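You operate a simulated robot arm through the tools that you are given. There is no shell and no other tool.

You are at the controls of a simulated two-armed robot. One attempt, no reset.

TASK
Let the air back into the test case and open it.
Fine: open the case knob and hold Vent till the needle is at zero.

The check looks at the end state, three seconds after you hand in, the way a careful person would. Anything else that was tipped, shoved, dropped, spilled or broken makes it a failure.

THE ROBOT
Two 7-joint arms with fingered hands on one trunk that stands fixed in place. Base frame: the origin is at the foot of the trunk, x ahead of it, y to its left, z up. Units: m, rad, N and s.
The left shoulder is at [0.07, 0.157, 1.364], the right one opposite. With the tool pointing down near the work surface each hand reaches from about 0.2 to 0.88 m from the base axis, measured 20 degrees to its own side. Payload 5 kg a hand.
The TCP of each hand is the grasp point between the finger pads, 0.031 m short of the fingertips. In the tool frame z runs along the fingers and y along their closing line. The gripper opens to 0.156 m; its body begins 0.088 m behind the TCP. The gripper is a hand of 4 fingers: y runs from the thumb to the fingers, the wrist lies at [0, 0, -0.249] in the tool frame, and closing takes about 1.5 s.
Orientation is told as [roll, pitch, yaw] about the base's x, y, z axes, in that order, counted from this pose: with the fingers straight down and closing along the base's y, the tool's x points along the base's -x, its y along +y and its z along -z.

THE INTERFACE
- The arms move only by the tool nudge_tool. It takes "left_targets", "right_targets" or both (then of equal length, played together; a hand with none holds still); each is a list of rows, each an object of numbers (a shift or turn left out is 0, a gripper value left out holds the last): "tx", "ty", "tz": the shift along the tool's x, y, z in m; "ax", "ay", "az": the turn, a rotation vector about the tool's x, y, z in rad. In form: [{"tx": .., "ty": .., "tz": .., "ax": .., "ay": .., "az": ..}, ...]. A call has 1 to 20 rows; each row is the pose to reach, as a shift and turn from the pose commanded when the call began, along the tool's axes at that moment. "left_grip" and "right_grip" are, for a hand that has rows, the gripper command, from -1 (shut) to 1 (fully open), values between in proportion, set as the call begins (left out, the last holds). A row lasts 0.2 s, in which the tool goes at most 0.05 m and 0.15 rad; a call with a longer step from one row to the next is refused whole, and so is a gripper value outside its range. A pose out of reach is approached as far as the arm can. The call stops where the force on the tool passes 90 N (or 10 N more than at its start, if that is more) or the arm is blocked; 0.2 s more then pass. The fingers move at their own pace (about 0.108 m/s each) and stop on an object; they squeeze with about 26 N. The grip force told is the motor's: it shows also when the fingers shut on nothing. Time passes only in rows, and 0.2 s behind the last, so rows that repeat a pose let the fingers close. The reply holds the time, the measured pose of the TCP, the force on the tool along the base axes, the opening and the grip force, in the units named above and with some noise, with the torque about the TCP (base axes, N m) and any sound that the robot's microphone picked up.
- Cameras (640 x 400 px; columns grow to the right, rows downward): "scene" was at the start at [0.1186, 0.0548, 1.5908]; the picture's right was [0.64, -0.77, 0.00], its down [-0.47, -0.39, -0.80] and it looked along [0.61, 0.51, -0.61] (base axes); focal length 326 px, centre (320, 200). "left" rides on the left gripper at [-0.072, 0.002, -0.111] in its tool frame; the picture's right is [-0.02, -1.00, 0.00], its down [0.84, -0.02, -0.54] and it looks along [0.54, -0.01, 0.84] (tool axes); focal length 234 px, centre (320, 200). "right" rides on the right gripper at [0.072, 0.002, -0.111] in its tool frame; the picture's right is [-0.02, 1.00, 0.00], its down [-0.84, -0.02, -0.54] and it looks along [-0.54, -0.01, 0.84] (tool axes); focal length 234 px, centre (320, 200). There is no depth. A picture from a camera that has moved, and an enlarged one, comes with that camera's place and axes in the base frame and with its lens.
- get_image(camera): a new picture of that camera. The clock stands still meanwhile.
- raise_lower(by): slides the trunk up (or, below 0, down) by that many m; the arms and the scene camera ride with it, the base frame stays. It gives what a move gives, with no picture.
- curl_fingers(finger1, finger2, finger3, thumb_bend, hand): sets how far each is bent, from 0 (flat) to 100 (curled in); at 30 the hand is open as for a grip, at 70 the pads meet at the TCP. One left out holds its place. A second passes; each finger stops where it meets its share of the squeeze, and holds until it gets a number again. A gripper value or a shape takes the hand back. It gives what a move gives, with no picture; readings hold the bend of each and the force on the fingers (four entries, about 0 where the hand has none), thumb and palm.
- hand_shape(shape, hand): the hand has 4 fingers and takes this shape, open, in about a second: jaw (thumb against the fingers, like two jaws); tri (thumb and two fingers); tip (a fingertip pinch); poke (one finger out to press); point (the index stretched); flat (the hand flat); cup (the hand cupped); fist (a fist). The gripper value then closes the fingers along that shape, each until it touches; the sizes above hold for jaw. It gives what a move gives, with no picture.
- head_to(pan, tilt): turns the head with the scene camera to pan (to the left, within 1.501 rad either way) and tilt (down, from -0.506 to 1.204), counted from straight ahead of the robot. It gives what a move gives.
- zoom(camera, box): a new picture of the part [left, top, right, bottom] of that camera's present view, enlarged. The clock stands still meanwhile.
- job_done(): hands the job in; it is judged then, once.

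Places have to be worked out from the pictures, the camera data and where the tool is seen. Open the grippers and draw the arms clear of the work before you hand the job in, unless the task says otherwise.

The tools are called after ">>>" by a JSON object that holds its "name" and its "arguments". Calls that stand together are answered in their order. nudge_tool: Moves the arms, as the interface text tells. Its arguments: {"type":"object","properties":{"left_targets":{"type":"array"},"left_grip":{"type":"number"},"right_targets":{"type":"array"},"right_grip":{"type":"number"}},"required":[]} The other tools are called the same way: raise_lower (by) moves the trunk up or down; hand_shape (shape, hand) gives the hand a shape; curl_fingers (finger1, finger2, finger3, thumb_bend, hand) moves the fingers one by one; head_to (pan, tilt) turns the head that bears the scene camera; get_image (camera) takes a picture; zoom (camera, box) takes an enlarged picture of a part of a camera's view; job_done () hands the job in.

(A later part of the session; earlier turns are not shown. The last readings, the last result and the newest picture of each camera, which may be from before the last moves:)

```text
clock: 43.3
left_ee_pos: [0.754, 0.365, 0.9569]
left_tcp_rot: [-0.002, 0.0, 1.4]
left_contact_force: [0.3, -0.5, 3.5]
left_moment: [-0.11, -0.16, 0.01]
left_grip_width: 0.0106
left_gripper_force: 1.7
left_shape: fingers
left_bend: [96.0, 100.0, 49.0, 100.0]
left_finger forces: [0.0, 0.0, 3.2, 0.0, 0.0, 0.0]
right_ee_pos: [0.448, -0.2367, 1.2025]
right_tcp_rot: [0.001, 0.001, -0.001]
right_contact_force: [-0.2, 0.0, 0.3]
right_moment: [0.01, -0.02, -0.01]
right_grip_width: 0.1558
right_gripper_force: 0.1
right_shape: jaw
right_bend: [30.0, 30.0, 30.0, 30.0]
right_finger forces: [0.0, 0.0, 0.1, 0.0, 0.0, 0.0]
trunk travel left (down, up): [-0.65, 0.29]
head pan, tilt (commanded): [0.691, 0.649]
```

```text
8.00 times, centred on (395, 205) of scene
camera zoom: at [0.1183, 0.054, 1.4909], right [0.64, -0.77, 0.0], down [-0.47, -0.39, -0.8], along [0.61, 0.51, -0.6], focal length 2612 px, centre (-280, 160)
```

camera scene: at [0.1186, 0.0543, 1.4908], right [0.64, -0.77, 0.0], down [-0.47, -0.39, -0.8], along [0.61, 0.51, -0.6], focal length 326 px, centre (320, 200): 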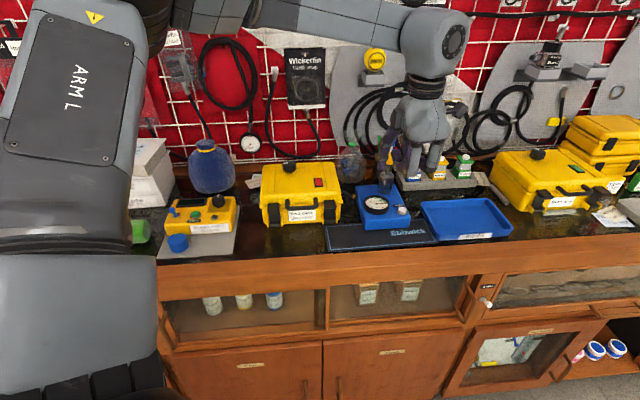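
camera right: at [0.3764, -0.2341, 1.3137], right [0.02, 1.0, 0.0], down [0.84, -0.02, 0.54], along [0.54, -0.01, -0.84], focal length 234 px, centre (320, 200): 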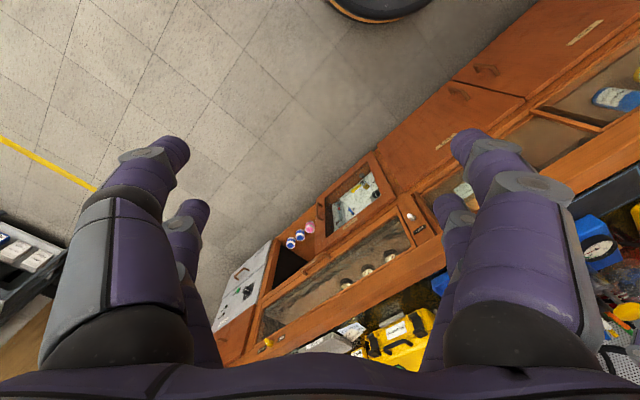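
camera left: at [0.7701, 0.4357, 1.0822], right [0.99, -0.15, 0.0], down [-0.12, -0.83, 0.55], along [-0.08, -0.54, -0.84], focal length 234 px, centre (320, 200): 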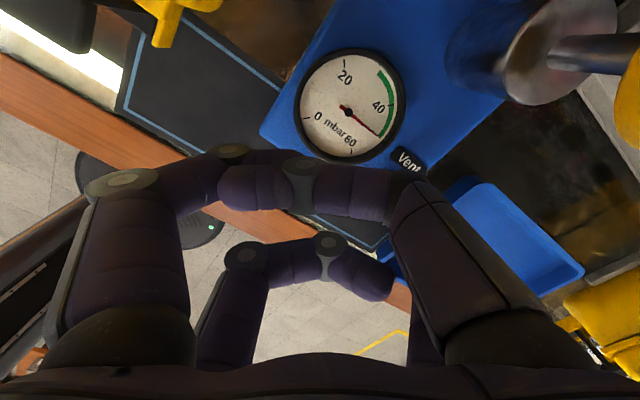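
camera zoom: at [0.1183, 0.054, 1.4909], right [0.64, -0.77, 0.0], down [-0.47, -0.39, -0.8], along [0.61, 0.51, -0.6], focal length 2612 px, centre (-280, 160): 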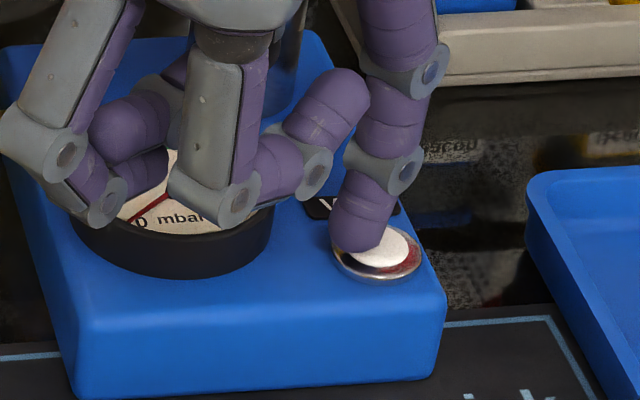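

The needle has fallen almost to zero. I'll keep holding for 3 more seconds so it bleeds fully, then check again.

>>> {"name": "nudge_tool", "arguments": {"left_targets": [{"tz": 0.0}, {"tz": 0.0}, {"tz": 0.0}, {"tz": 0.0}, {"tz": 0.0}, {"tz": 0.0}, {"tz": 0.0}, {"tz": 0.0}, {"tz": 0.0}, {"tz": 0.0}, {"tz": 0.0}, {"tz": 0.0}, {"tz": 0.0}, {"tz": 0.0}, {"tz": 0.0}]}}

>>> {"name": "zoom", "arguments": {"camera": "left", "box": [250, 20, 470, 200]}}

>>> {"name": "zoom", "arguments": {"camera": "scene", "box": [250, 150, 350, 235]}}

```text
clock: 46.5
left_ee_pos: [0.7539, 0.3653, 0.9563]
left_tcp_rot: [-0.003, 0.001, 1.398]
left_contact_force: [0.4, -1.4, 2.8]
left_moment: [-0.12, -0.16, -0.01]
left_grip_width: 0.0105
left_gripper_force: 1.8
left_shape: fingers
left_bend: [96.0, 100.0, 49.0, 100.0]
left_finger forces: [0.0, 0.0, 3.1, 0.0, 0.0, 0.0]
right_ee_pos: [0.4489, -0.2365, 1.2027]
right_tcp_rot: [0.0, 0.001, -0.001]
right_contact_force: [1.1, 0.1, -0.3]
right_moment: [0.01, 0.0, 0.01]
right_grip_width: 0.156
right_gripper_force: 0.1
right_shape: jaw
right_bend: [30.0, 30.0, 30.0, 30.0]
right_finger forces: [0.1, 0.0, 0.0, 0.0, 0.0, 0.0]
trunk travel left (down, up): [-0.65, 0.29]
head pan, tilt (commanded): [0.691, 0.649]
```

```text
2.22 times, centred on (360, 110) of left
camera zoom: at [0.7643, 0.4361, 1.0675], right [0.99, -0.15, 0.0], down [-0.12, -0.83, 0.55], along [-0.08, -0.54, -0.84], focal length 520 px, centre (231, 400)
```

zoom: 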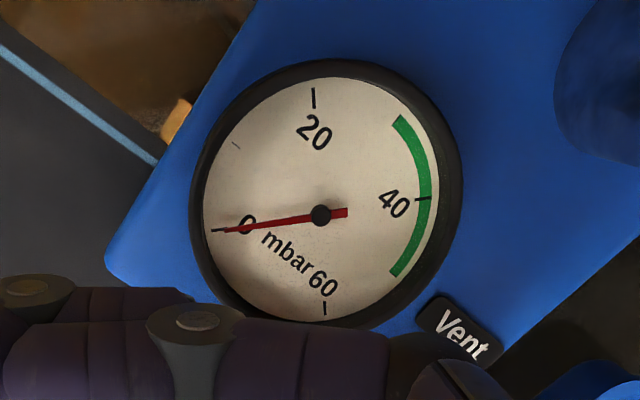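

```text
4.71 times, centred on (300, 192) of scene
camera zoom: at [0.1183, 0.054, 1.4909], right [0.64, -0.77, 0.0], down [-0.47, -0.39, -0.8], along [0.61, 0.51, -0.6], focal length 1536 px, centre (414, 235)
```

zoom: 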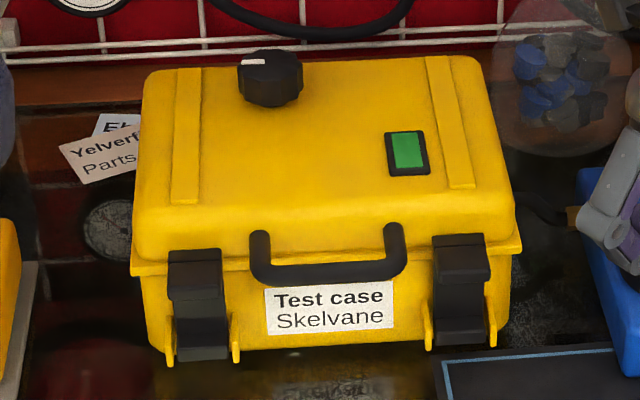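

The needle reads zero and the case window has turned green, so the air is back in. I'll lift off Vent straight up, move the left hand back, and bring the right hand's camera round for a front view of the latches.

>>> {"name": "nudge_tool", "arguments": {"left_targets": [{"tz": -0.03}, {"tz": -0.07}, {"tz": -0.115}, {"tz": -0.155}, {"tx": 0.0, "ty": 0.04, "tz": -0.17}, {"tx": 0.02, "ty": 0.08, "tz": -0.17}, {"tx": 0.04, "ty": 0.12, "tz": -0.17}, {"tx": 0.06, "ty": 0.15, "tz": -0.17}]}}

>>> {"name": "get_image", "arguments": {"camera": "left"}}

>>> {"name": "get_image", "arguments": {"camera": "scene"}}

```text
clock: 48.3
left_ee_pos: [0.594, 0.331, 1.1275]
left_tcp_rot: [-0.004, 0.001, 1.4]
left_contact_force: [-0.3, 0.4, -0.1]
left_moment: [-0.01, -0.01, 0.0]
left_grip_width: 0.0108
left_gripper_force: 0.1
left_shape: fingers
left_bend: [96.0, 100.0, 50.0, 100.0]
left_finger forces: [0.0, 0.0, 0.0, 0.0, 0.0, 0.1]
right_ee_pos: [0.4468, -0.2363, 1.2041]
right_tcp_rot: [-0.001, -0.002, 0.0]
right_contact_force: [-1.3, -0.3, 0.7]
right_moment: [-0.01, -0.02, -0.01]
right_grip_width: 0.1559
right_gripper_force: 0.0
right_shape: jaw
right_bend: [30.0, 30.0, 30.0, 30.0]
right_finger forces: [0.0, 0.1, 0.0, 0.1, 0.0, 0.1]
trunk travel left (down, up): [-0.65, 0.29]
head pan, tilt (commanded): [0.691, 0.649]
```

```text
taken
camera left: at [0.6045, 0.4023, 1.2385], right [0.99, -0.15, 0.0], down [-0.12, -0.83, 0.55], along [-0.08, -0.54, -0.84], focal length 234 px, centre (320, 200)
```

left: 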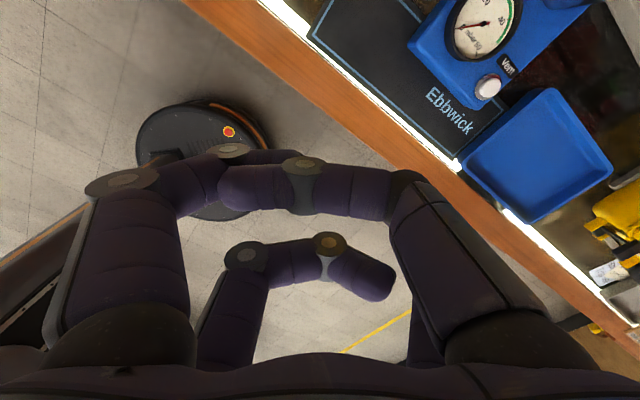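

```text
taken
camera scene: at [0.1165, 0.0546, 1.491], right [0.64, -0.77, 0.0], down [-0.47, -0.39, -0.8], along [0.61, 0.51, -0.6], focal length 326 px, centre (320, 200)
```

scene: 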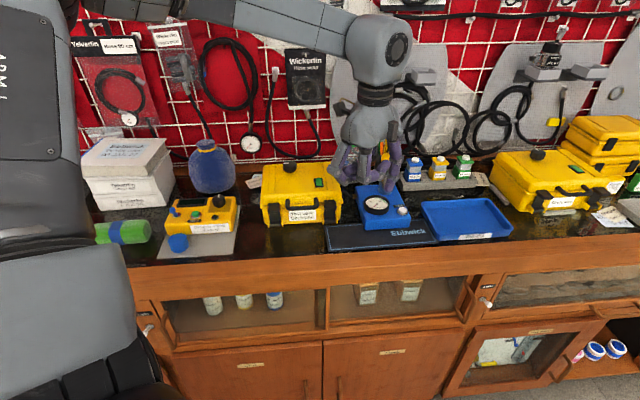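

Vent is released. To get good coordinates for the latches and handle, I'll move the left hand over to the left side and bring the right hand forward so its camera faces the case front.

>>> {"name": "nudge_tool", "arguments": {"left_targets": [{"tx": -0.035, "ty": 0.024, "tz": -0.005}, {"tx": -0.07, "ty": 0.048, "tz": -0.01}, {"tx": -0.105, "ty": 0.072, "tz": -0.015}, {"tx": -0.14, "ty": 0.096, "tz": -0.02}, {"tx": -0.175, "ty": 0.12, "tz": -0.025}, {"tx": -0.21, "ty": 0.144, "tz": -0.03}, {"tx": -0.244, "ty": 0.168, "tz": -0.03}]}}

>>> {"name": "nudge_tool", "arguments": {"right_targets": [{"tx": 0.0, "ty": 0.045, "az": -0.1}, {"tx": 0.0, "ty": 0.09, "az": -0.2}, {"tx": 0.0, "ty": 0.135, "az": -0.3}, {"tx": 0.0, "ty": 0.18, "az": -0.4}, {"tx": 0.0, "ty": 0.225, "tz": 0.01, "az": -0.5}, {"tx": 0.0, "ty": 0.27, "tz": 0.02, "az": -0.6}, {"tx": 0.0, "ty": 0.315, "tz": 0.03, "az": -0.7}, {"tx": 0.0, "ty": 0.36, "tz": 0.04, "az": -0.78}, {"tx": 0.0, "ty": 0.4, "tz": 0.05, "az": -0.85}]}}

>>> {"name": "get_image", "arguments": {"camera": "right"}}

>>> {"name": "get_image", "arguments": {"camera": "scene"}}

```text
clock: 49.9
left_ee_pos: [0.4723, 0.6037, 1.1561]
left_tcp_rot: [-0.002, 0.003, 1.4]
left_contact_force: [-1.0, 0.2, 0.0]
left_moment: [0.01, -0.03, 0.0]
left_grip_width: 0.0107
left_gripper_force: 0.1
left_shape: fingers
left_bend: [96.0, 100.0, 50.0, 100.0]
left_finger forces: [0.1, 0.1, 0.1, 0.0, 0.0, 0.1]
right_ee_pos: [0.4471, -0.2347, 1.2048]
right_tcp_rot: [-0.003, 0.001, 0.0]
right_contact_force: [-0.7, 0.0, 0.9]
right_moment: [0.0, -0.02, 0.0]
right_grip_width: 0.1559
right_gripper_force: 0.0
right_shape: jaw
right_bend: [30.0, 30.0, 30.0, 30.0]
right_finger forces: [0.0, 0.0, 0.0, 0.0, 0.0, 0.1]
trunk travel left (down, up): [-0.65, 0.29]
head pan, tilt (commanded): [0.691, 0.649]
```

```text
clock: 51.9
left_ee_pos: [0.4725, 0.6042, 1.1554]
left_tcp_rot: [-0.002, 0.004, 1.4]
left_contact_force: [0.2, 0.4, -0.4]
left_moment: [-0.02, 0.03, -0.04]
left_grip_width: 0.0109
left_gripper_force: 0.1
left_shape: fingers
left_bend: [96.0, 100.0, 50.0, 100.0]
left_finger forces: [0.1, 0.0, 0.0, 0.0, 0.1, 0.0]
right_ee_pos: [0.4481, 0.1666, 1.1552]
right_tcp_rot: [-0.003, 0.001, 0.851]
right_contact_force: [-0.8, 0.6, -0.2]
right_moment: [-0.01, -0.01, 0.0]
right_grip_width: 0.156
right_gripper_force: 0.0
right_shape: jaw
right_bend: [30.0, 30.0, 30.0, 30.0]
right_finger forces: [0.0, 0.0, 0.0, 0.1, 0.0, 0.0]
trunk travel left (down, up): [-0.65, 0.29]
head pan, tilt (commanded): [0.691, 0.649]
```

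```text
taken
camera right: at [0.4, 0.1129, 1.2647], right [-0.74, 0.68, 0.0], down [0.57, 0.62, 0.54], along [0.37, 0.4, -0.84], focal length 234 px, centre (320, 200)
```

right: 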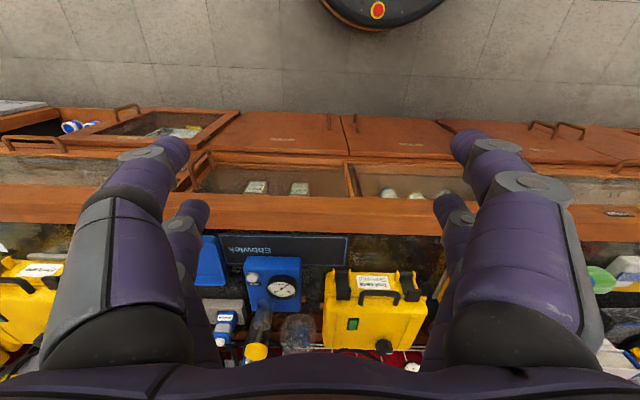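

```text
taken
camera scene: at [0.1186, 0.0571, 1.4907], right [0.64, -0.77, 0.0], down [-0.47, -0.39, -0.8], along [0.61, 0.51, -0.61], focal length 326 px, centre (320, 200)
```

scene: 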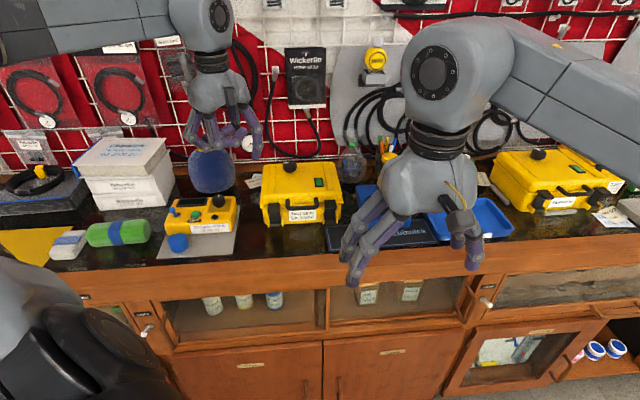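

The right camera sees the case front (upside-down). I'll zoom in on it for measurement.

>>> {"name": "zoom", "arguments": {"camera": "right", "box": [310, 250, 450, 360]}}

>>> {"name": "zoom", "arguments": {"camera": "scene", "box": [255, 155, 345, 230]}}

```text
3.64 times, centred on (380, 305) of right
camera zoom: at [0.4, 0.1129, 1.2647], right [-0.74, 0.68, 0.0], down [0.57, 0.62, 0.54], along [0.37, 0.4, -0.84], focal length 852 px, centre (102, -182)
```

zoom: 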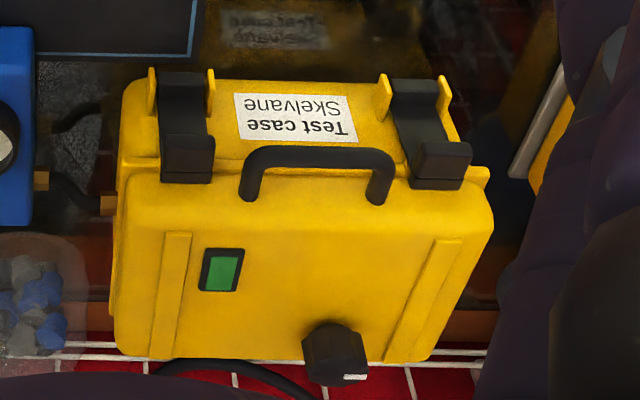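

```text
5.33 times, centred on (300, 192) of scene
camera zoom: at [0.1186, 0.0571, 1.4907], right [0.64, -0.77, 0.0], down [-0.47, -0.39, -0.8], along [0.61, 0.51, -0.61], focal length 1741 px, centre (427, 240)
```

zoom: 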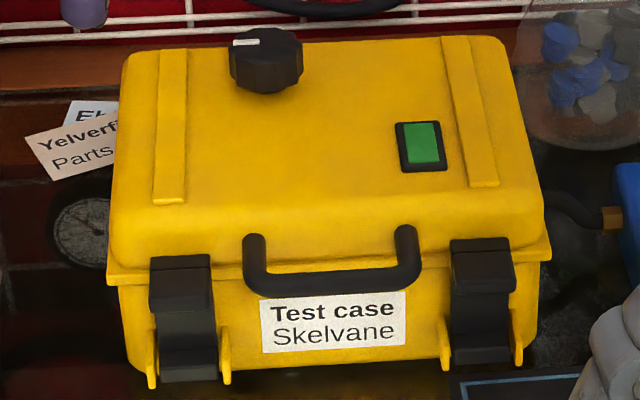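

I'll zoom tighter on the right latch in both views to read its shape.

>>> {"name": "zoom", "arguments": {"camera": "right", "box": [322, 262, 378, 306]}}

>>> {"name": "zoom", "arguments": {"camera": "scene", "box": [310, 192, 350, 228]}}

>>> {"name": "zoom", "arguments": {"camera": "scene", "box": [262, 192, 302, 228]}}

```text
9.09 times, centred on (350, 284) of right
camera zoom: at [0.4, 0.1129, 1.2647], right [-0.74, 0.68, 0.0], down [0.57, 0.62, 0.54], along [0.37, 0.4, -0.84], focal length 2129 px, centre (47, -564)
```

zoom: 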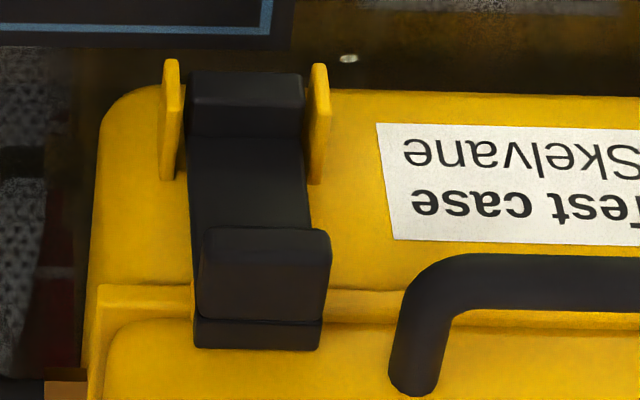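

```text
11.11 times, centred on (330, 210) of scene
camera zoom: at [0.1186, 0.0571, 1.4907], right [0.64, -0.77, 0.0], down [-0.47, -0.39, -0.8], along [0.61, 0.51, -0.61], focal length 3628 px, centre (209, 89)
```

zoom: 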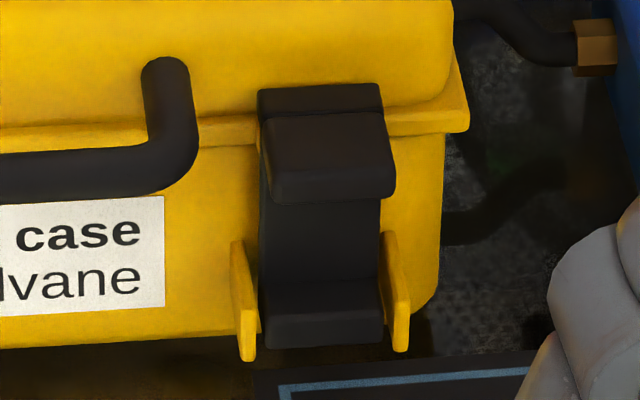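

```text
11.11 times, centred on (282, 210) of scene
camera zoom: at [0.1186, 0.0571, 1.4907], right [0.64, -0.77, 0.0], down [-0.47, -0.39, -0.8], along [0.61, 0.51, -0.61], focal length 3628 px, centre (742, 89)
```

zoom: 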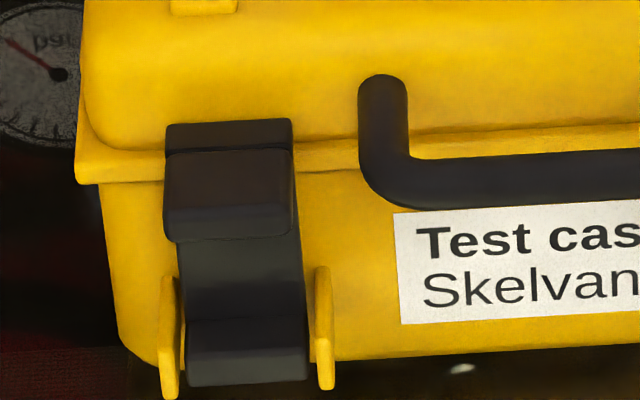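

I read the right latch tab as running from about (0.657, 0.468, 0.966) out to (0.644, 0.454, 0.957), with its pivot foot near z = 0.905. I'll press it down and outward with a single fingertip, so I'll set finger 1 out and bring the left hand in front of the case at yaw −0.5.

>>> {"name": "nudge_tool", "arguments": {"left_targets": [{"tx": 0.0133, "ty": -0.0086, "tz": 0.0, "az": 0.1357}, {"tx": 0.0266, "ty": -0.0173, "tz": 0.0, "az": 0.2714}, {"tx": 0.0399, "ty": -0.0259, "tz": 0.0, "az": 0.407}, {"tx": 0.0531, "ty": -0.0345, "tz": 0.0, "az": 0.543}, {"tx": 0.0664, "ty": -0.0432, "tz": 0.0, "az": 0.679}, {"tx": 0.0797, "ty": -0.0518, "tz": 0.0, "az": 0.814}, {"tx": 0.093, "ty": -0.0605, "tz": 0.0, "az": 0.95}, {"tx": 0.1063, "ty": -0.0691, "tz": 0.0, "az": 1.086}, {"tx": 0.1196, "ty": -0.0777, "tz": 0.0, "az": 1.221}, {"tx": 0.1329, "ty": -0.0864, "tz": 0.0, "az": 1.357}, {"tx": 0.1461, "ty": -0.095, "tz": 0.01, "az": 1.493}, {"tx": 0.1594, "ty": -0.1036, "tz": 0.02, "az": 1.629}, {"tx": 0.1727, "ty": -0.1123, "tz": 0.03, "az": 1.764}, {"tx": 0.186, "ty": -0.1209, "tz": 0.035, "az": 1.9}]}}

>>> {"name": "curl_fingers", "arguments": {"hand": "left", "finger1": 50, "finger2": 100, "finger3": 100, "thumb_bend": 100}}

>>> {"name": "get_image", "arguments": {"camera": "scene"}}

>>> {"name": "get_image", "arguments": {"camera": "right"}}

>>> {"name": "get_image", "arguments": {"camera": "left"}}

```text
clock: 54.9
left_ee_pos: [0.5596, 0.3948, 1.1202]
left_tcp_rot: [0.001, -0.001, -0.503]
left_contact_force: [0.0, -0.5, -0.1]
left_moment: [0.01, 0.0, 0.02]
left_grip_width: 0.0105
left_gripper_force: 0.0
left_shape: fingers
left_bend: [96.0, 100.0, 50.0, 100.0]
left_finger forces: [0.1, 0.0, 0.0, 0.0, 0.0, 0.0]
right_ee_pos: [0.449, 0.1637, 1.1539]
right_tcp_rot: [-0.001, 0.0, 0.852]
right_contact_force: [-0.5, 0.1, -0.1]
right_moment: [0.0, -0.01, 0.03]
right_grip_width: 0.1559
right_gripper_force: 0.1
right_shape: jaw
right_bend: [30.0, 30.0, 30.0, 30.0]
right_finger forces: [0.1, 0.0, 0.0, 0.0, 0.0, 0.1]
trunk travel left (down, up): [-0.65, 0.29]
head pan, tilt (commanded): [0.691, 0.649]
```

```text
clock: 55.9
left_ee_pos: [0.5573, 0.3962, 1.1187]
left_tcp_rot: [-0.004, -0.001, -0.499]
left_contact_force: [-0.1, -0.1, 0.0]
left_moment: [0.0, 0.01, 0.05]
left_grip_width: 0.0431
left_gripper_force: 0.0
left_shape: fingers
left_bend: [50.0, 100.0, 86.0, 100.0]
left_finger forces: [0.0, 0.1, 0.0, 0.0, 0.0, 0.1]
right_ee_pos: [0.4489, 0.164, 1.155]
right_tcp_rot: [0.0, 0.0, 0.852]
right_contact_force: [1.1, 0.3, 0.0]
right_moment: [0.03, 0.02, 0.01]
right_grip_width: 0.1559
right_gripper_force: 0.1
right_shape: jaw
right_bend: [30.0, 30.0, 30.0, 30.0]
right_finger forces: [0.0, 0.0, 0.0, 0.1, 0.1, 0.0]
trunk travel left (down, up): [-0.65, 0.29]
head pan, tilt (commanded): [0.691, 0.649]
```

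```text
taken
camera scene: at [0.1187, 0.0546, 1.4908], right [0.64, -0.77, 0.0], down [-0.47, -0.39, -0.8], along [0.61, 0.51, -0.61], focal length 326 px, centre (320, 200)
```

scene: 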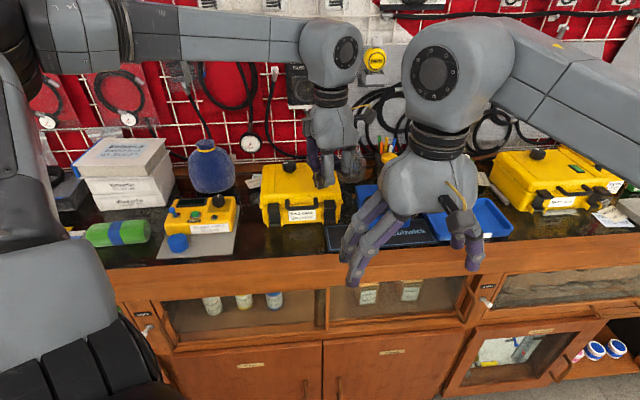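

```text
taken
camera right: at [0.4, 0.1105, 1.2649], right [-0.73, 0.68, 0.0], down [0.57, 0.62, 0.54], along [0.37, 0.4, -0.84], focal length 234 px, centre (320, 200)
```

right: 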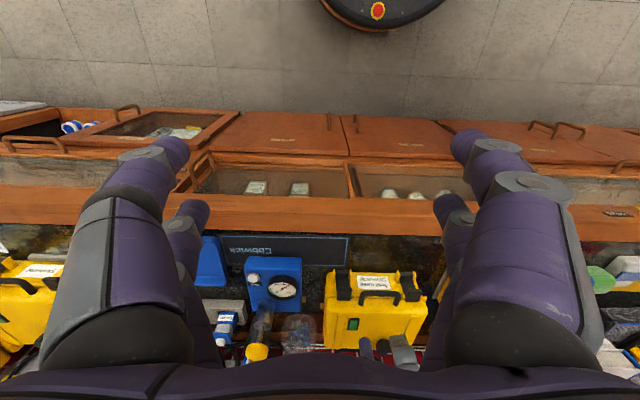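

```text
taken
camera left: at [0.6228, 0.3624, 1.2307], right [-0.46, -0.89, 0.0], down [-0.75, 0.39, 0.54], along [-0.48, 0.25, -0.84], focal length 234 px, centre (320, 200)
```

left: 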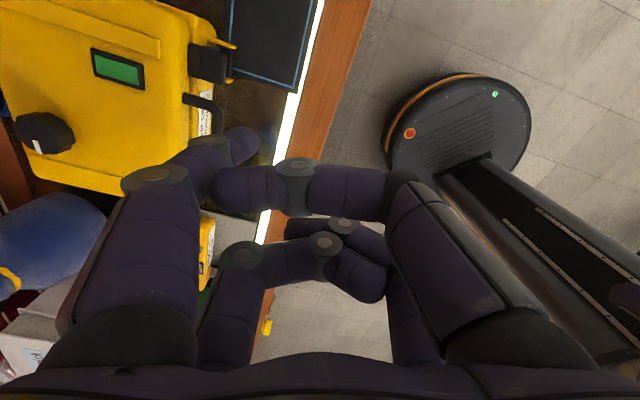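

The extended finger 1 tip sits at about tool (−0.020, 0.051, 0.037), and the left camera sees the right latch directly. I'll zoom there to refine the tab's position.

>>> {"name": "zoom", "arguments": {"camera": "left", "box": [150, 20, 300, 170]}}

>>> {"name": "zoom", "arguments": {"camera": "scene", "box": [280, 120, 380, 240]}}

```text
2.67 times, centred on (225, 95) of left
camera zoom: at [0.6228, 0.3624, 1.2307], right [-0.46, -0.89, 0.0], down [-0.75, 0.39, 0.54], along [-0.48, 0.25, -0.84], focal length 624 px, centre (573, 480)
```

zoom: 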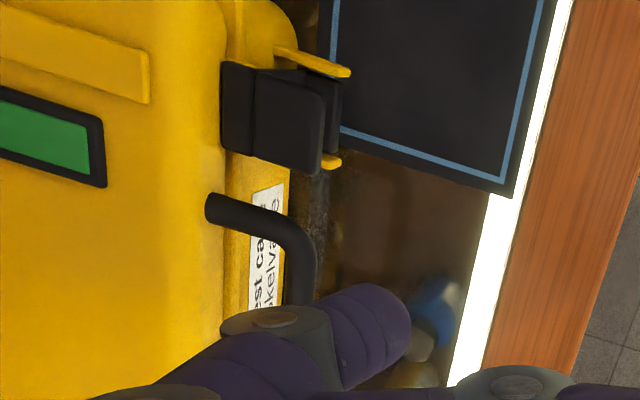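

```text
3.33 times, centred on (330, 180) of scene
camera zoom: at [0.1187, 0.0546, 1.4908], right [0.64, -0.77, 0.0], down [-0.47, -0.39, -0.8], along [0.61, 0.51, -0.61], focal length 1088 px, centre (287, 267)
```

zoom: 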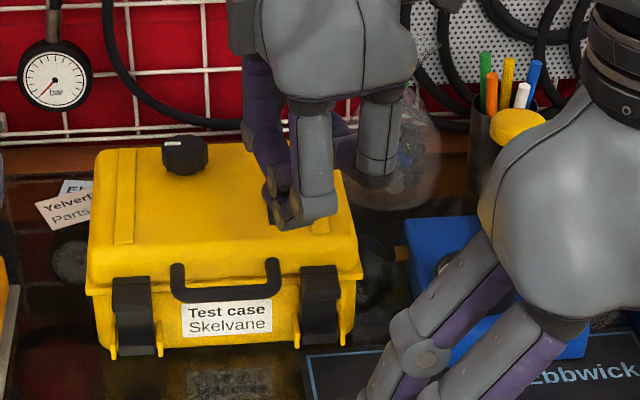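

Combining the overhead left view with the scene view, I place the tab's outer edge near (0.653, 0.457) and its middle near (0.660, 0.464), at z of about 0.955–0.965. I'll move finger 1 to hover about 3 cm above it.

>>> {"name": "nudge_tool", "arguments": {"left_targets": [{"tx": -0.018, "ty": 0.027, "tz": 0.0}, {"tx": -0.0356, "ty": 0.0536, "tz": 0.01}, {"tx": -0.0356, "ty": 0.0536, "tz": 0.04}, {"tx": -0.0356, "ty": 0.0536, "tz": 0.07}, {"tx": -0.0356, "ty": 0.0536, "tz": 0.09}]}}

>>> {"name": "zoom", "arguments": {"camera": "left", "box": [150, 20, 350, 200]}}

>>> {"name": "zoom", "arguments": {"camera": "scene", "box": [280, 140, 380, 240]}}

>>> {"name": "zoom", "arguments": {"camera": "right", "box": [310, 250, 450, 360]}}

```text
clock: 57.1
left_ee_pos: [0.6158, 0.4265, 1.0317]
left_tcp_rot: [-0.002, -0.002, -0.501]
left_contact_force: [0.7, -0.2, -1.2]
left_moment: [0.01, 0.01, 0.05]
left_grip_width: 0.0431
left_gripper_force: 0.0
left_shape: fingers
left_bend: [50.0, 100.0, 87.0, 100.0]
left_finger forces: [0.0, 0.0, 0.0, 0.1, 0.1, 0.1]
right_ee_pos: [0.4493, 0.164, 1.1547]
right_tcp_rot: [-0.001, -0.001, 0.851]
right_contact_force: [0.5, 0.7, -0.4]
right_moment: [0.0, 0.0, 0.02]
right_grip_width: 0.1559
right_gripper_force: 0.1
right_shape: jaw
right_bend: [30.0, 30.0, 30.0, 30.0]
right_finger forces: [0.1, 0.0, 0.0, 0.1, 0.0, 0.1]
trunk travel left (down, up): [-0.65, 0.29]
head pan, tilt (commanded): [0.691, 0.649]
```

```text
2.22 times, centred on (250, 110) of left
camera zoom: at [0.6803, 0.3923, 1.1418], right [-0.46, -0.89, 0.0], down [-0.75, 0.39, 0.54], along [-0.48, 0.25, -0.84], focal length 520 px, centre (476, 400)
```

zoom: 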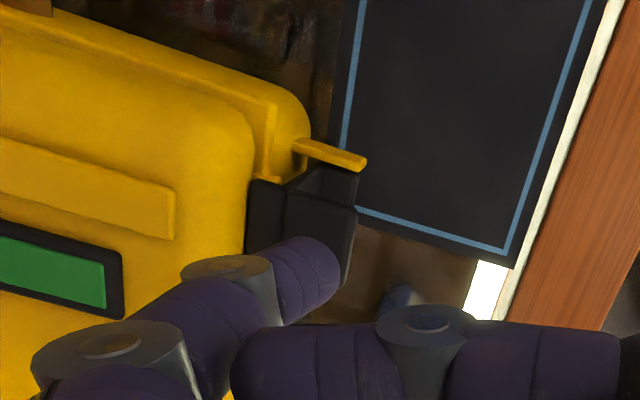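

```text
4.00 times, centred on (330, 190) of scene
camera zoom: at [0.1193, 0.0549, 1.4907], right [0.64, -0.77, 0.0], down [-0.47, -0.39, -0.8], along [0.61, 0.51, -0.61], focal length 1306 px, centre (280, 240)
```

zoom: 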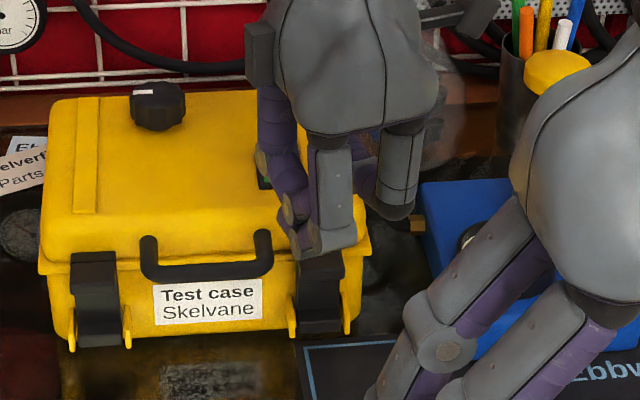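

```text
3.64 times, centred on (380, 305) of right
camera zoom: at [0.4005, 0.1107, 1.2647], right [-0.73, 0.68, 0.0], down [0.57, 0.62, 0.54], along [0.37, 0.4, -0.84], focal length 852 px, centre (102, -182)
```

zoom: 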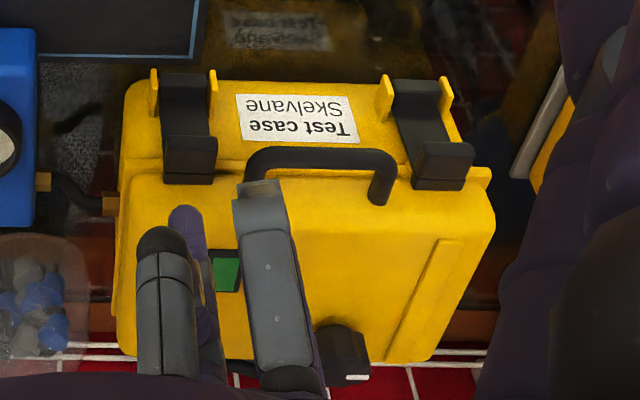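

The fingertip lines up with the tab to within a few millimetres. I'll lower it onto the tab and read the force.

>>> {"name": "nudge_tool", "arguments": {"left_targets": [{"tz": 0.012}, {"tz": 0.022}, {"tz": 0.03}, {"tz": 0.034}]}}

>>> {"name": "zoom", "arguments": {"camera": "left", "box": [150, 20, 350, 200]}}

>>> {"name": "zoom", "arguments": {"camera": "scene", "box": [300, 170, 360, 230]}}

```text
clock: 58.1
left_ee_pos: [0.6146, 0.4262, 0.998]
left_tcp_rot: [0.001, -0.004, -0.499]
left_contact_force: [0.0, 0.4, 2.6]
left_moment: [0.09, -0.15, -0.03]
left_grip_width: 0.0431
left_gripper_force: 1.0
left_shape: fingers
left_bend: [50.0, 100.0, 87.0, 100.0]
left_finger forces: [2.4, 0.1, 0.0, 0.1, 0.0, 0.0]
right_ee_pos: [0.4478, 0.1641, 1.1543]
right_tcp_rot: [0.0, 0.0, 0.849]
right_contact_force: [0.4, 0.4, -0.2]
right_moment: [0.02, 0.03, 0.03]
right_grip_width: 0.1561
right_gripper_force: 0.1
right_shape: jaw
right_bend: [30.0, 30.0, 30.0, 30.0]
right_finger forces: [0.0, 0.0, 0.0, 0.0, 0.1, 0.0]
trunk travel left (down, up): [-0.65, 0.29]
head pan, tilt (commanded): [0.691, 0.649]
```

```text
2.22 times, centred on (250, 110) of left
camera zoom: at [0.6799, 0.393, 1.109], right [-0.46, -0.89, 0.0], down [-0.75, 0.39, 0.54], along [-0.48, 0.25, -0.84], focal length 520 px, centre (476, 400)
```

zoom: 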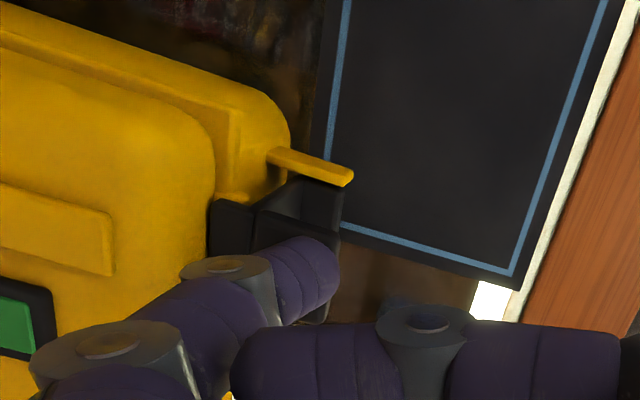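

```text
6.67 times, centred on (330, 200) of scene
camera zoom: at [0.1182, 0.0544, 1.4909], right [0.64, -0.77, 0.0], down [-0.47, -0.39, -0.8], along [0.61, 0.51, -0.6], focal length 2177 px, centre (253, 200)
```

zoom: 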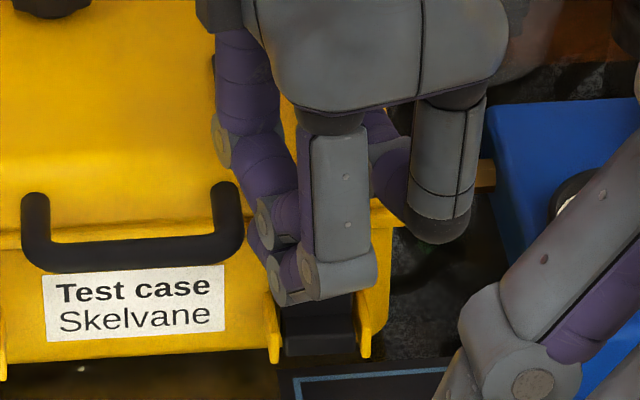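

Contact is at 2.4 N. I'll press down and drag outward along the latch's arc for the first part and check.

>>> {"name": "nudge_tool", "arguments": {"left_targets": [{"tx": 0.0003, "ty": -0.001, "tz": 0.004}, {"tx": 0.0012, "ty": -0.0038, "tz": 0.007}, {"tx": 0.0024, "ty": -0.0076, "tz": 0.01}, {"tx": 0.0037, "ty": -0.0114, "tz": 0.013}]}}

>>> {"name": "zoom", "arguments": {"camera": "left", "box": [150, 20, 350, 200]}}

>>> {"name": "zoom", "arguments": {"camera": "scene", "box": [300, 170, 360, 230]}}

```text
clock: 59.1
left_ee_pos: [0.6069, 0.4157, 0.9843]
left_tcp_rot: [-0.001, -0.002, -0.502]
left_contact_force: [-3.0, -4.8, 5.0]
left_moment: [-0.03, -0.14, -0.08]
left_grip_width: 0.0391
left_gripper_force: 3.8
left_shape: fingers
left_bend: [54.0, 100.0, 87.0, 100.0]
left_finger forces: [7.5, 0.0, 0.1, 0.0, 0.0, 0.0]
right_ee_pos: [0.4476, 0.1614, 1.1541]
right_tcp_rot: [0.001, -0.003, 0.849]
right_contact_force: [-0.5, -0.4, -0.7]
right_moment: [-0.04, 0.01, 0.04]
right_grip_width: 0.1557
right_gripper_force: 0.1
right_shape: jaw
right_bend: [30.0, 30.0, 30.0, 30.0]
right_finger forces: [0.1, 0.0, 0.1, 0.1, 0.0, 0.0]
trunk travel left (down, up): [-0.65, 0.29]
head pan, tilt (commanded): [0.691, 0.649]
```

```text
2.22 times, centred on (250, 110) of left
camera zoom: at [0.6713, 0.3833, 1.0956], right [-0.46, -0.89, 0.0], down [-0.75, 0.39, 0.54], along [-0.48, 0.25, -0.84], focal length 520 px, centre (476, 400)
```

zoom: 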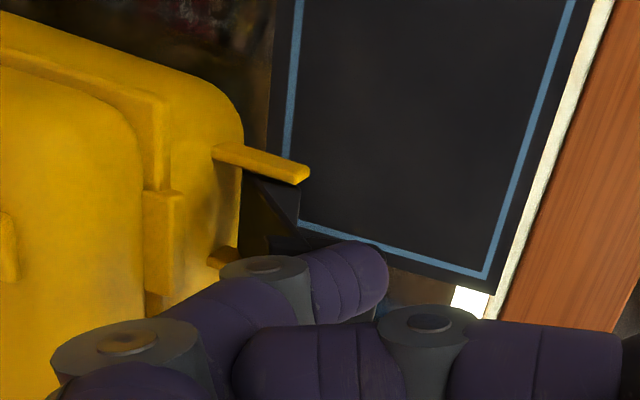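

```text
6.67 times, centred on (330, 200) of scene
camera zoom: at [0.1173, 0.0532, 1.4908], right [0.64, -0.77, 0.0], down [-0.47, -0.38, -0.8], along [0.61, 0.51, -0.6], focal length 2177 px, centre (253, 200)
```

zoom: 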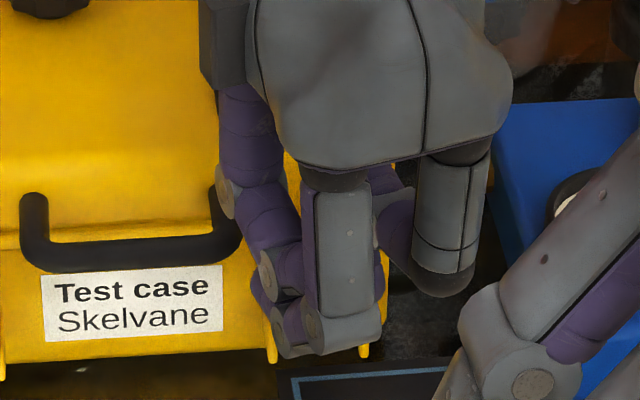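

The latch is swinging out: its hook has left the lid flange. I'll keep going along the arc to open it fully.

>>> {"name": "nudge_tool", "arguments": {"left_targets": [{"tx": 0.0015, "ty": -0.0048, "tz": 0.005}, {"tx": 0.003, "ty": -0.0095, "tz": 0.011}, {"tx": 0.0043, "ty": -0.0133, "tz": 0.018}, {"tx": 0.0055, "ty": -0.0171, "tz": 0.026}, {"tx": 0.006, "ty": -0.019, "tz": 0.034}]}}

>>> {"name": "zoom", "arguments": {"camera": "left", "box": [150, 20, 350, 200]}}

>>> {"name": "zoom", "arguments": {"camera": "scene", "box": [300, 170, 360, 230]}}

```text
clock: 60.3
left_ee_pos: [0.5912, 0.4015, 0.9586]
left_tcp_rot: [0.006, -0.01, -0.499]
left_contact_force: [-13.6, -5.0, 43.2]
left_moment: [1.49, -1.89, 0.2]
left_grip_width: 0.0385
left_gripper_force: 23.7
left_shape: fingers
left_bend: [53.0, 100.0, 87.0, 100.0]
left_finger forces: [47.9, 0.0, 0.0, 0.0, 0.0, 0.1]
right_ee_pos: [0.4433, 0.1598, 1.1583]
right_tcp_rot: [-0.003, -0.005, 0.85]
right_contact_force: [-0.5, -0.3, 0.6]
right_moment: [0.01, 0.0, -0.01]
right_grip_width: 0.1558
right_gripper_force: 0.0
right_shape: jaw
right_bend: [30.0, 30.0, 30.0, 30.0]
right_finger forces: [0.0, 0.1, 0.0, 0.0, 0.0, 0.0]
trunk travel left (down, up): [-0.65, 0.29]
head pan, tilt (commanded): [0.691, 0.649]
```

```text
2.22 times, centred on (250, 110) of left
camera zoom: at [0.6543, 0.3676, 1.0704], right [-0.46, -0.89, -0.01], down [-0.75, 0.38, 0.54], along [-0.47, 0.25, -0.84], focal length 520 px, centre (476, 400)
```

zoom: 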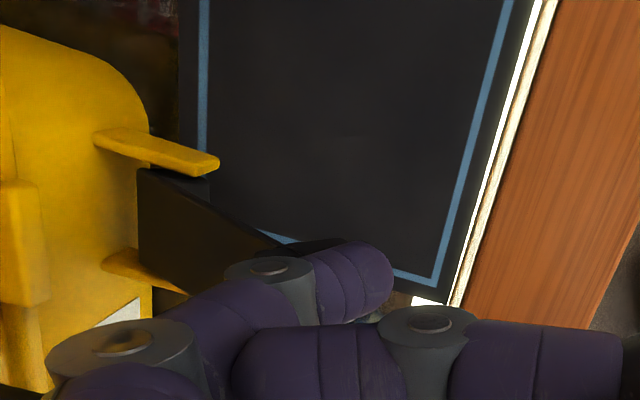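

```text
6.67 times, centred on (330, 200) of scene
camera zoom: at [0.1111, 0.0498, 1.4923], right [0.64, -0.77, 0.0], down [-0.46, -0.38, -0.8], along [0.62, 0.51, -0.6], focal length 2177 px, centre (253, 200)
```

zoom: 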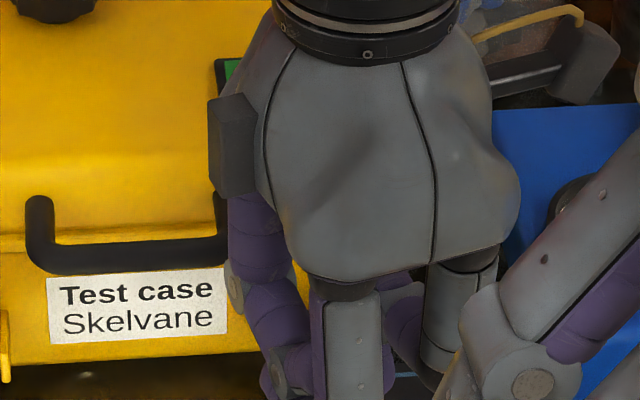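

The latch is swung out to its stop (48 N on the finger). I'll ease off, back away toward the robot and up, and then look at it.

>>> {"name": "nudge_tool", "arguments": {"left_targets": [{"tx": 0.001, "ty": -0.003, "tz": -0.01}, {"tx": 0.003, "ty": -0.0095, "tz": -0.014}, {"tx": 0.0076, "ty": -0.0238, "tz": -0.02}, {"tx": 0.0122, "ty": -0.0381, "tz": -0.04}, {"tx": 0.0122, "ty": -0.0381, "tz": -0.08}, {"tx": 0.0122, "ty": -0.0381, "tz": -0.12}]}}

>>> {"name": "zoom", "arguments": {"camera": "left", "box": [100, 0, 350, 200]}}

>>> {"name": "zoom", "arguments": {"camera": "scene", "box": [255, 145, 365, 235]}}

>>> {"name": "zoom", "arguments": {"camera": "right", "box": [310, 250, 450, 360]}}

```text
clock: 61.7
left_ee_pos: [0.5639, 0.3772, 1.0704]
left_tcp_rot: [0.0, -0.003, -0.498]
left_contact_force: [0.8, 0.4, 0.0]
left_moment: [0.03, -0.02, 0.0]
left_grip_width: 0.0434
left_gripper_force: 0.1
left_shape: fingers
left_bend: [50.0, 100.0, 87.0, 100.0]
left_finger forces: [0.0, 0.1, 0.1, 0.0, 0.0, 0.0]
right_ee_pos: [0.4486, 0.1623, 1.1539]
right_tcp_rot: [0.001, 0.001, 0.852]
right_contact_force: [-0.6, -0.2, 0.1]
right_moment: [0.0, 0.01, 0.0]
right_grip_width: 0.156
right_gripper_force: 0.1
right_shape: jaw
right_bend: [30.0, 30.0, 30.0, 30.0]
right_finger forces: [0.0, 0.0, 0.1, 0.0, 0.0, 0.1]
trunk travel left (down, up): [-0.65, 0.29]
head pan, tilt (commanded): [0.691, 0.649]
```

```text
2.00 times, centred on (225, 100) of left
camera zoom: at [0.6282, 0.3444, 1.1813], right [-0.46, -0.89, 0.0], down [-0.75, 0.38, 0.54], along [-0.48, 0.25, -0.84], focal length 468 px, centre (510, 400)
```

zoom: 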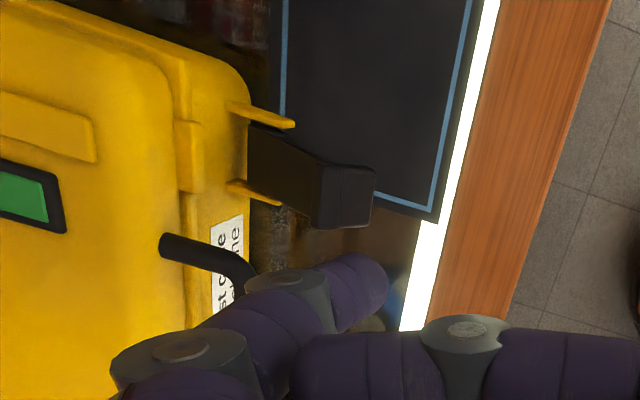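

```text
4.44 times, centred on (310, 190) of scene
camera zoom: at [0.1178, 0.0539, 1.4908], right [0.64, -0.77, 0.0], down [-0.47, -0.39, -0.8], along [0.61, 0.51, -0.6], focal length 1451 px, centre (364, 244)
```

zoom: 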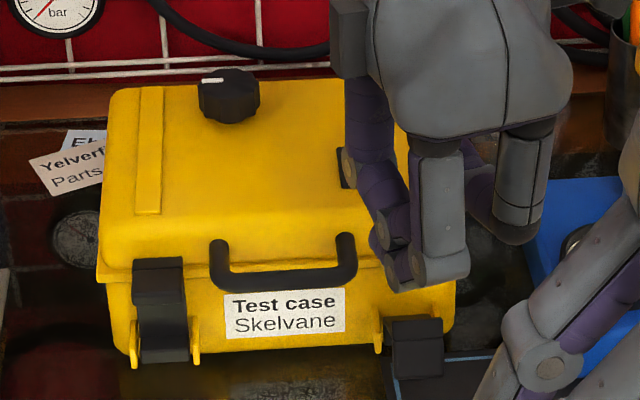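

```text
3.64 times, centred on (380, 305) of right
camera zoom: at [0.3992, 0.1098, 1.2652], right [-0.73, 0.68, 0.0], down [0.57, 0.62, 0.55], along [0.37, 0.4, -0.84], focal length 852 px, centre (102, -182)
```

zoom: 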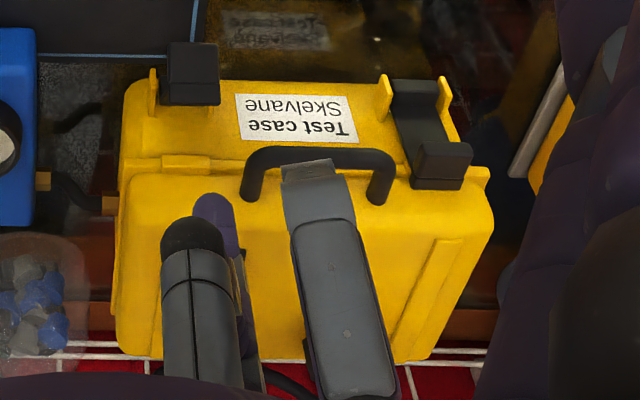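

The right latch is fully open and stays down. Now for the left latch: I estimate its tab about (−0.102, +0.108) from the right one, so I'll hover finger 1 over (0.556, 0.570) and check.

>>> {"name": "nudge_tool", "arguments": {"left_targets": [{"tx": 0.03, "ty": 0.0287}, {"tx": 0.06, "ty": 0.0574}, {"tx": 0.09, "ty": 0.0861}, {"tx": 0.1196, "ty": 0.1147}]}}

>>> {"name": "zoom", "arguments": {"camera": "left", "box": [150, 0, 370, 200]}}

>>> {"name": "zoom", "arguments": {"camera": "scene", "box": [235, 125, 345, 235]}}

```text
clock: 62.7
left_ee_pos: [0.5098, 0.5371, 1.0685]
left_tcp_rot: [-0.004, -0.002, -0.502]
left_contact_force: [0.0, 0.3, -0.2]
left_moment: [-0.04, -0.04, 0.02]
left_grip_width: 0.043
left_gripper_force: 0.2
left_shape: fingers
left_bend: [50.0, 100.0, 87.0, 100.0]
left_finger forces: [0.0, 0.1, 0.1, 0.0, 0.1, 0.1]
right_ee_pos: [0.4473, 0.1654, 1.1536]
right_tcp_rot: [-0.001, 0.001, 0.849]
right_contact_force: [-0.9, 1.0, 0.1]
right_moment: [0.01, -0.04, 0.04]
right_grip_width: 0.1558
right_gripper_force: 0.1
right_shape: jaw
right_bend: [30.0, 30.0, 30.0, 30.0]
right_finger forces: [0.0, 0.0, 0.0, 0.0, 0.0, 0.0]
trunk travel left (down, up): [-0.65, 0.29]
head pan, tilt (commanded): [0.691, 0.649]
```

```text
2.00 times, centred on (260, 100) of left
camera zoom: at [0.5753, 0.5047, 1.1795], right [-0.46, -0.89, 0.0], down [-0.75, 0.39, 0.54], along [-0.48, 0.25, -0.84], focal length 468 px, centre (440, 400)
```

zoom: 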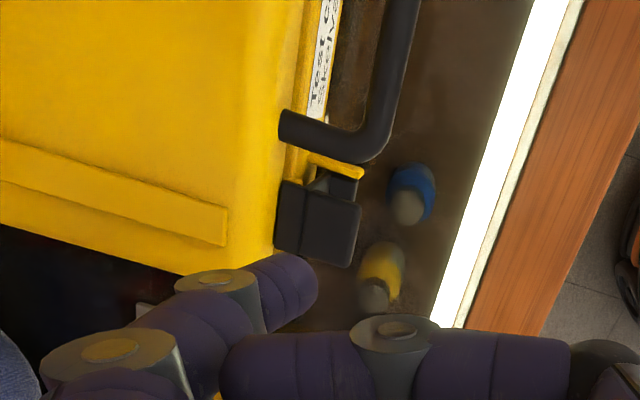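

```text
3.64 times, centred on (290, 180) of scene
camera zoom: at [0.1172, 0.0569, 1.4908], right [0.64, -0.77, 0.0], down [-0.47, -0.39, -0.8], along [0.61, 0.51, -0.61], focal length 1187 px, centre (429, 273)
```

zoom: 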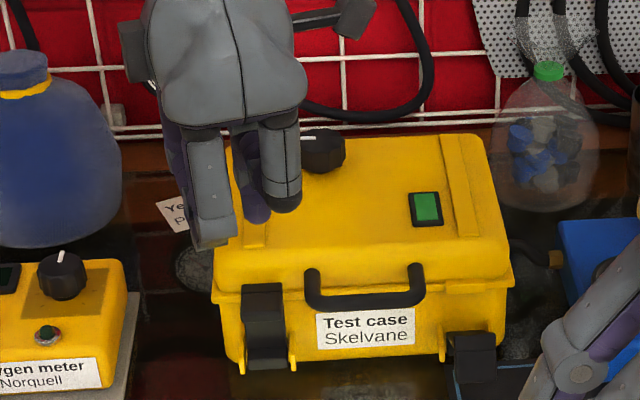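

The fingertip is lined up with the left tab (center about (0.554, 0.572)). I'll lower onto it, then use the same press-and-drag path.

>>> {"name": "nudge_tool", "arguments": {"left_targets": [{"tz": 0.02}, {"tz": 0.04}, {"tz": 0.055}, {"tz": 0.064}, {"tz": 0.07}]}}

>>> {"name": "zoom", "arguments": {"camera": "left", "box": [150, 0, 370, 200]}}

>>> {"name": "zoom", "arguments": {"camera": "scene", "box": [240, 140, 320, 230]}}

```text
clock: 63.9
left_ee_pos: [0.5152, 0.5346, 0.9985]
left_tcp_rot: [-0.002, -0.003, -0.497]
left_contact_force: [-0.4, -0.1, 0.6]
left_moment: [-0.02, 0.02, 0.0]
left_grip_width: 0.0431
left_gripper_force: 0.1
left_shape: fingers
left_bend: [50.0, 100.0, 87.0, 100.0]
left_finger forces: [0.0, 0.1, 0.1, 0.1, 0.0, 0.0]
right_ee_pos: [0.4486, 0.164, 1.155]
right_tcp_rot: [-0.002, -0.001, 0.85]
right_contact_force: [0.2, 0.2, -1.3]
right_moment: [-0.03, 0.02, 0.0]
right_grip_width: 0.156
right_gripper_force: 0.0
right_shape: jaw
right_bend: [30.0, 30.0, 30.0, 30.0]
right_finger forces: [0.1, 0.0, 0.0, 0.0, 0.1, 0.1]
trunk travel left (down, up): [-0.65, 0.29]
head pan, tilt (commanded): [0.691, 0.649]
```

```text
2.00 times, centred on (260, 100) of left
camera zoom: at [0.5784, 0.5016, 1.11], right [-0.46, -0.89, 0.0], down [-0.75, 0.39, 0.54], along [-0.48, 0.25, -0.84], focal length 468 px, centre (440, 400)
```

zoom: 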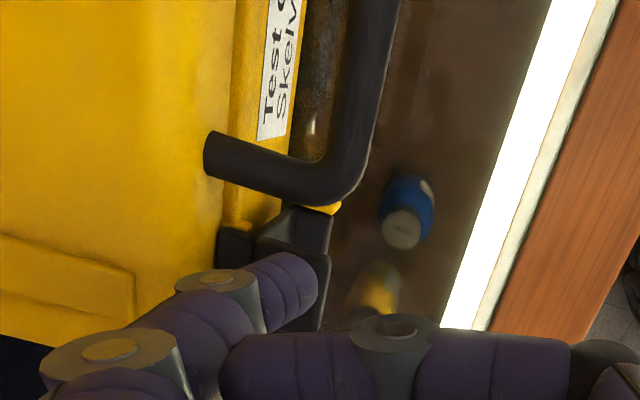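

```text
4.44 times, centred on (280, 185) of scene
camera zoom: at [0.1187, 0.0549, 1.4908], right [0.64, -0.77, 0.0], down [-0.47, -0.39, -0.8], along [0.61, 0.51, -0.61], focal length 1451 px, centre (498, 267)
```

zoom: 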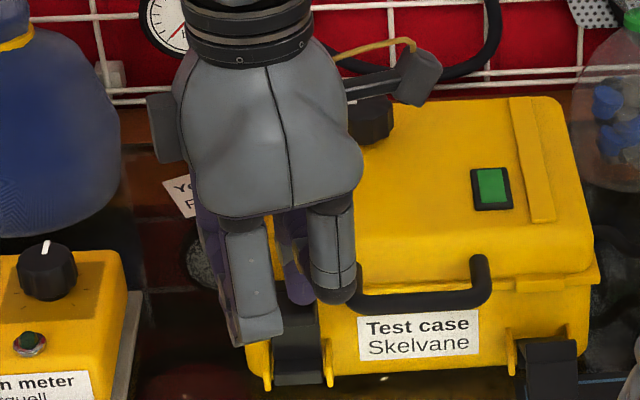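

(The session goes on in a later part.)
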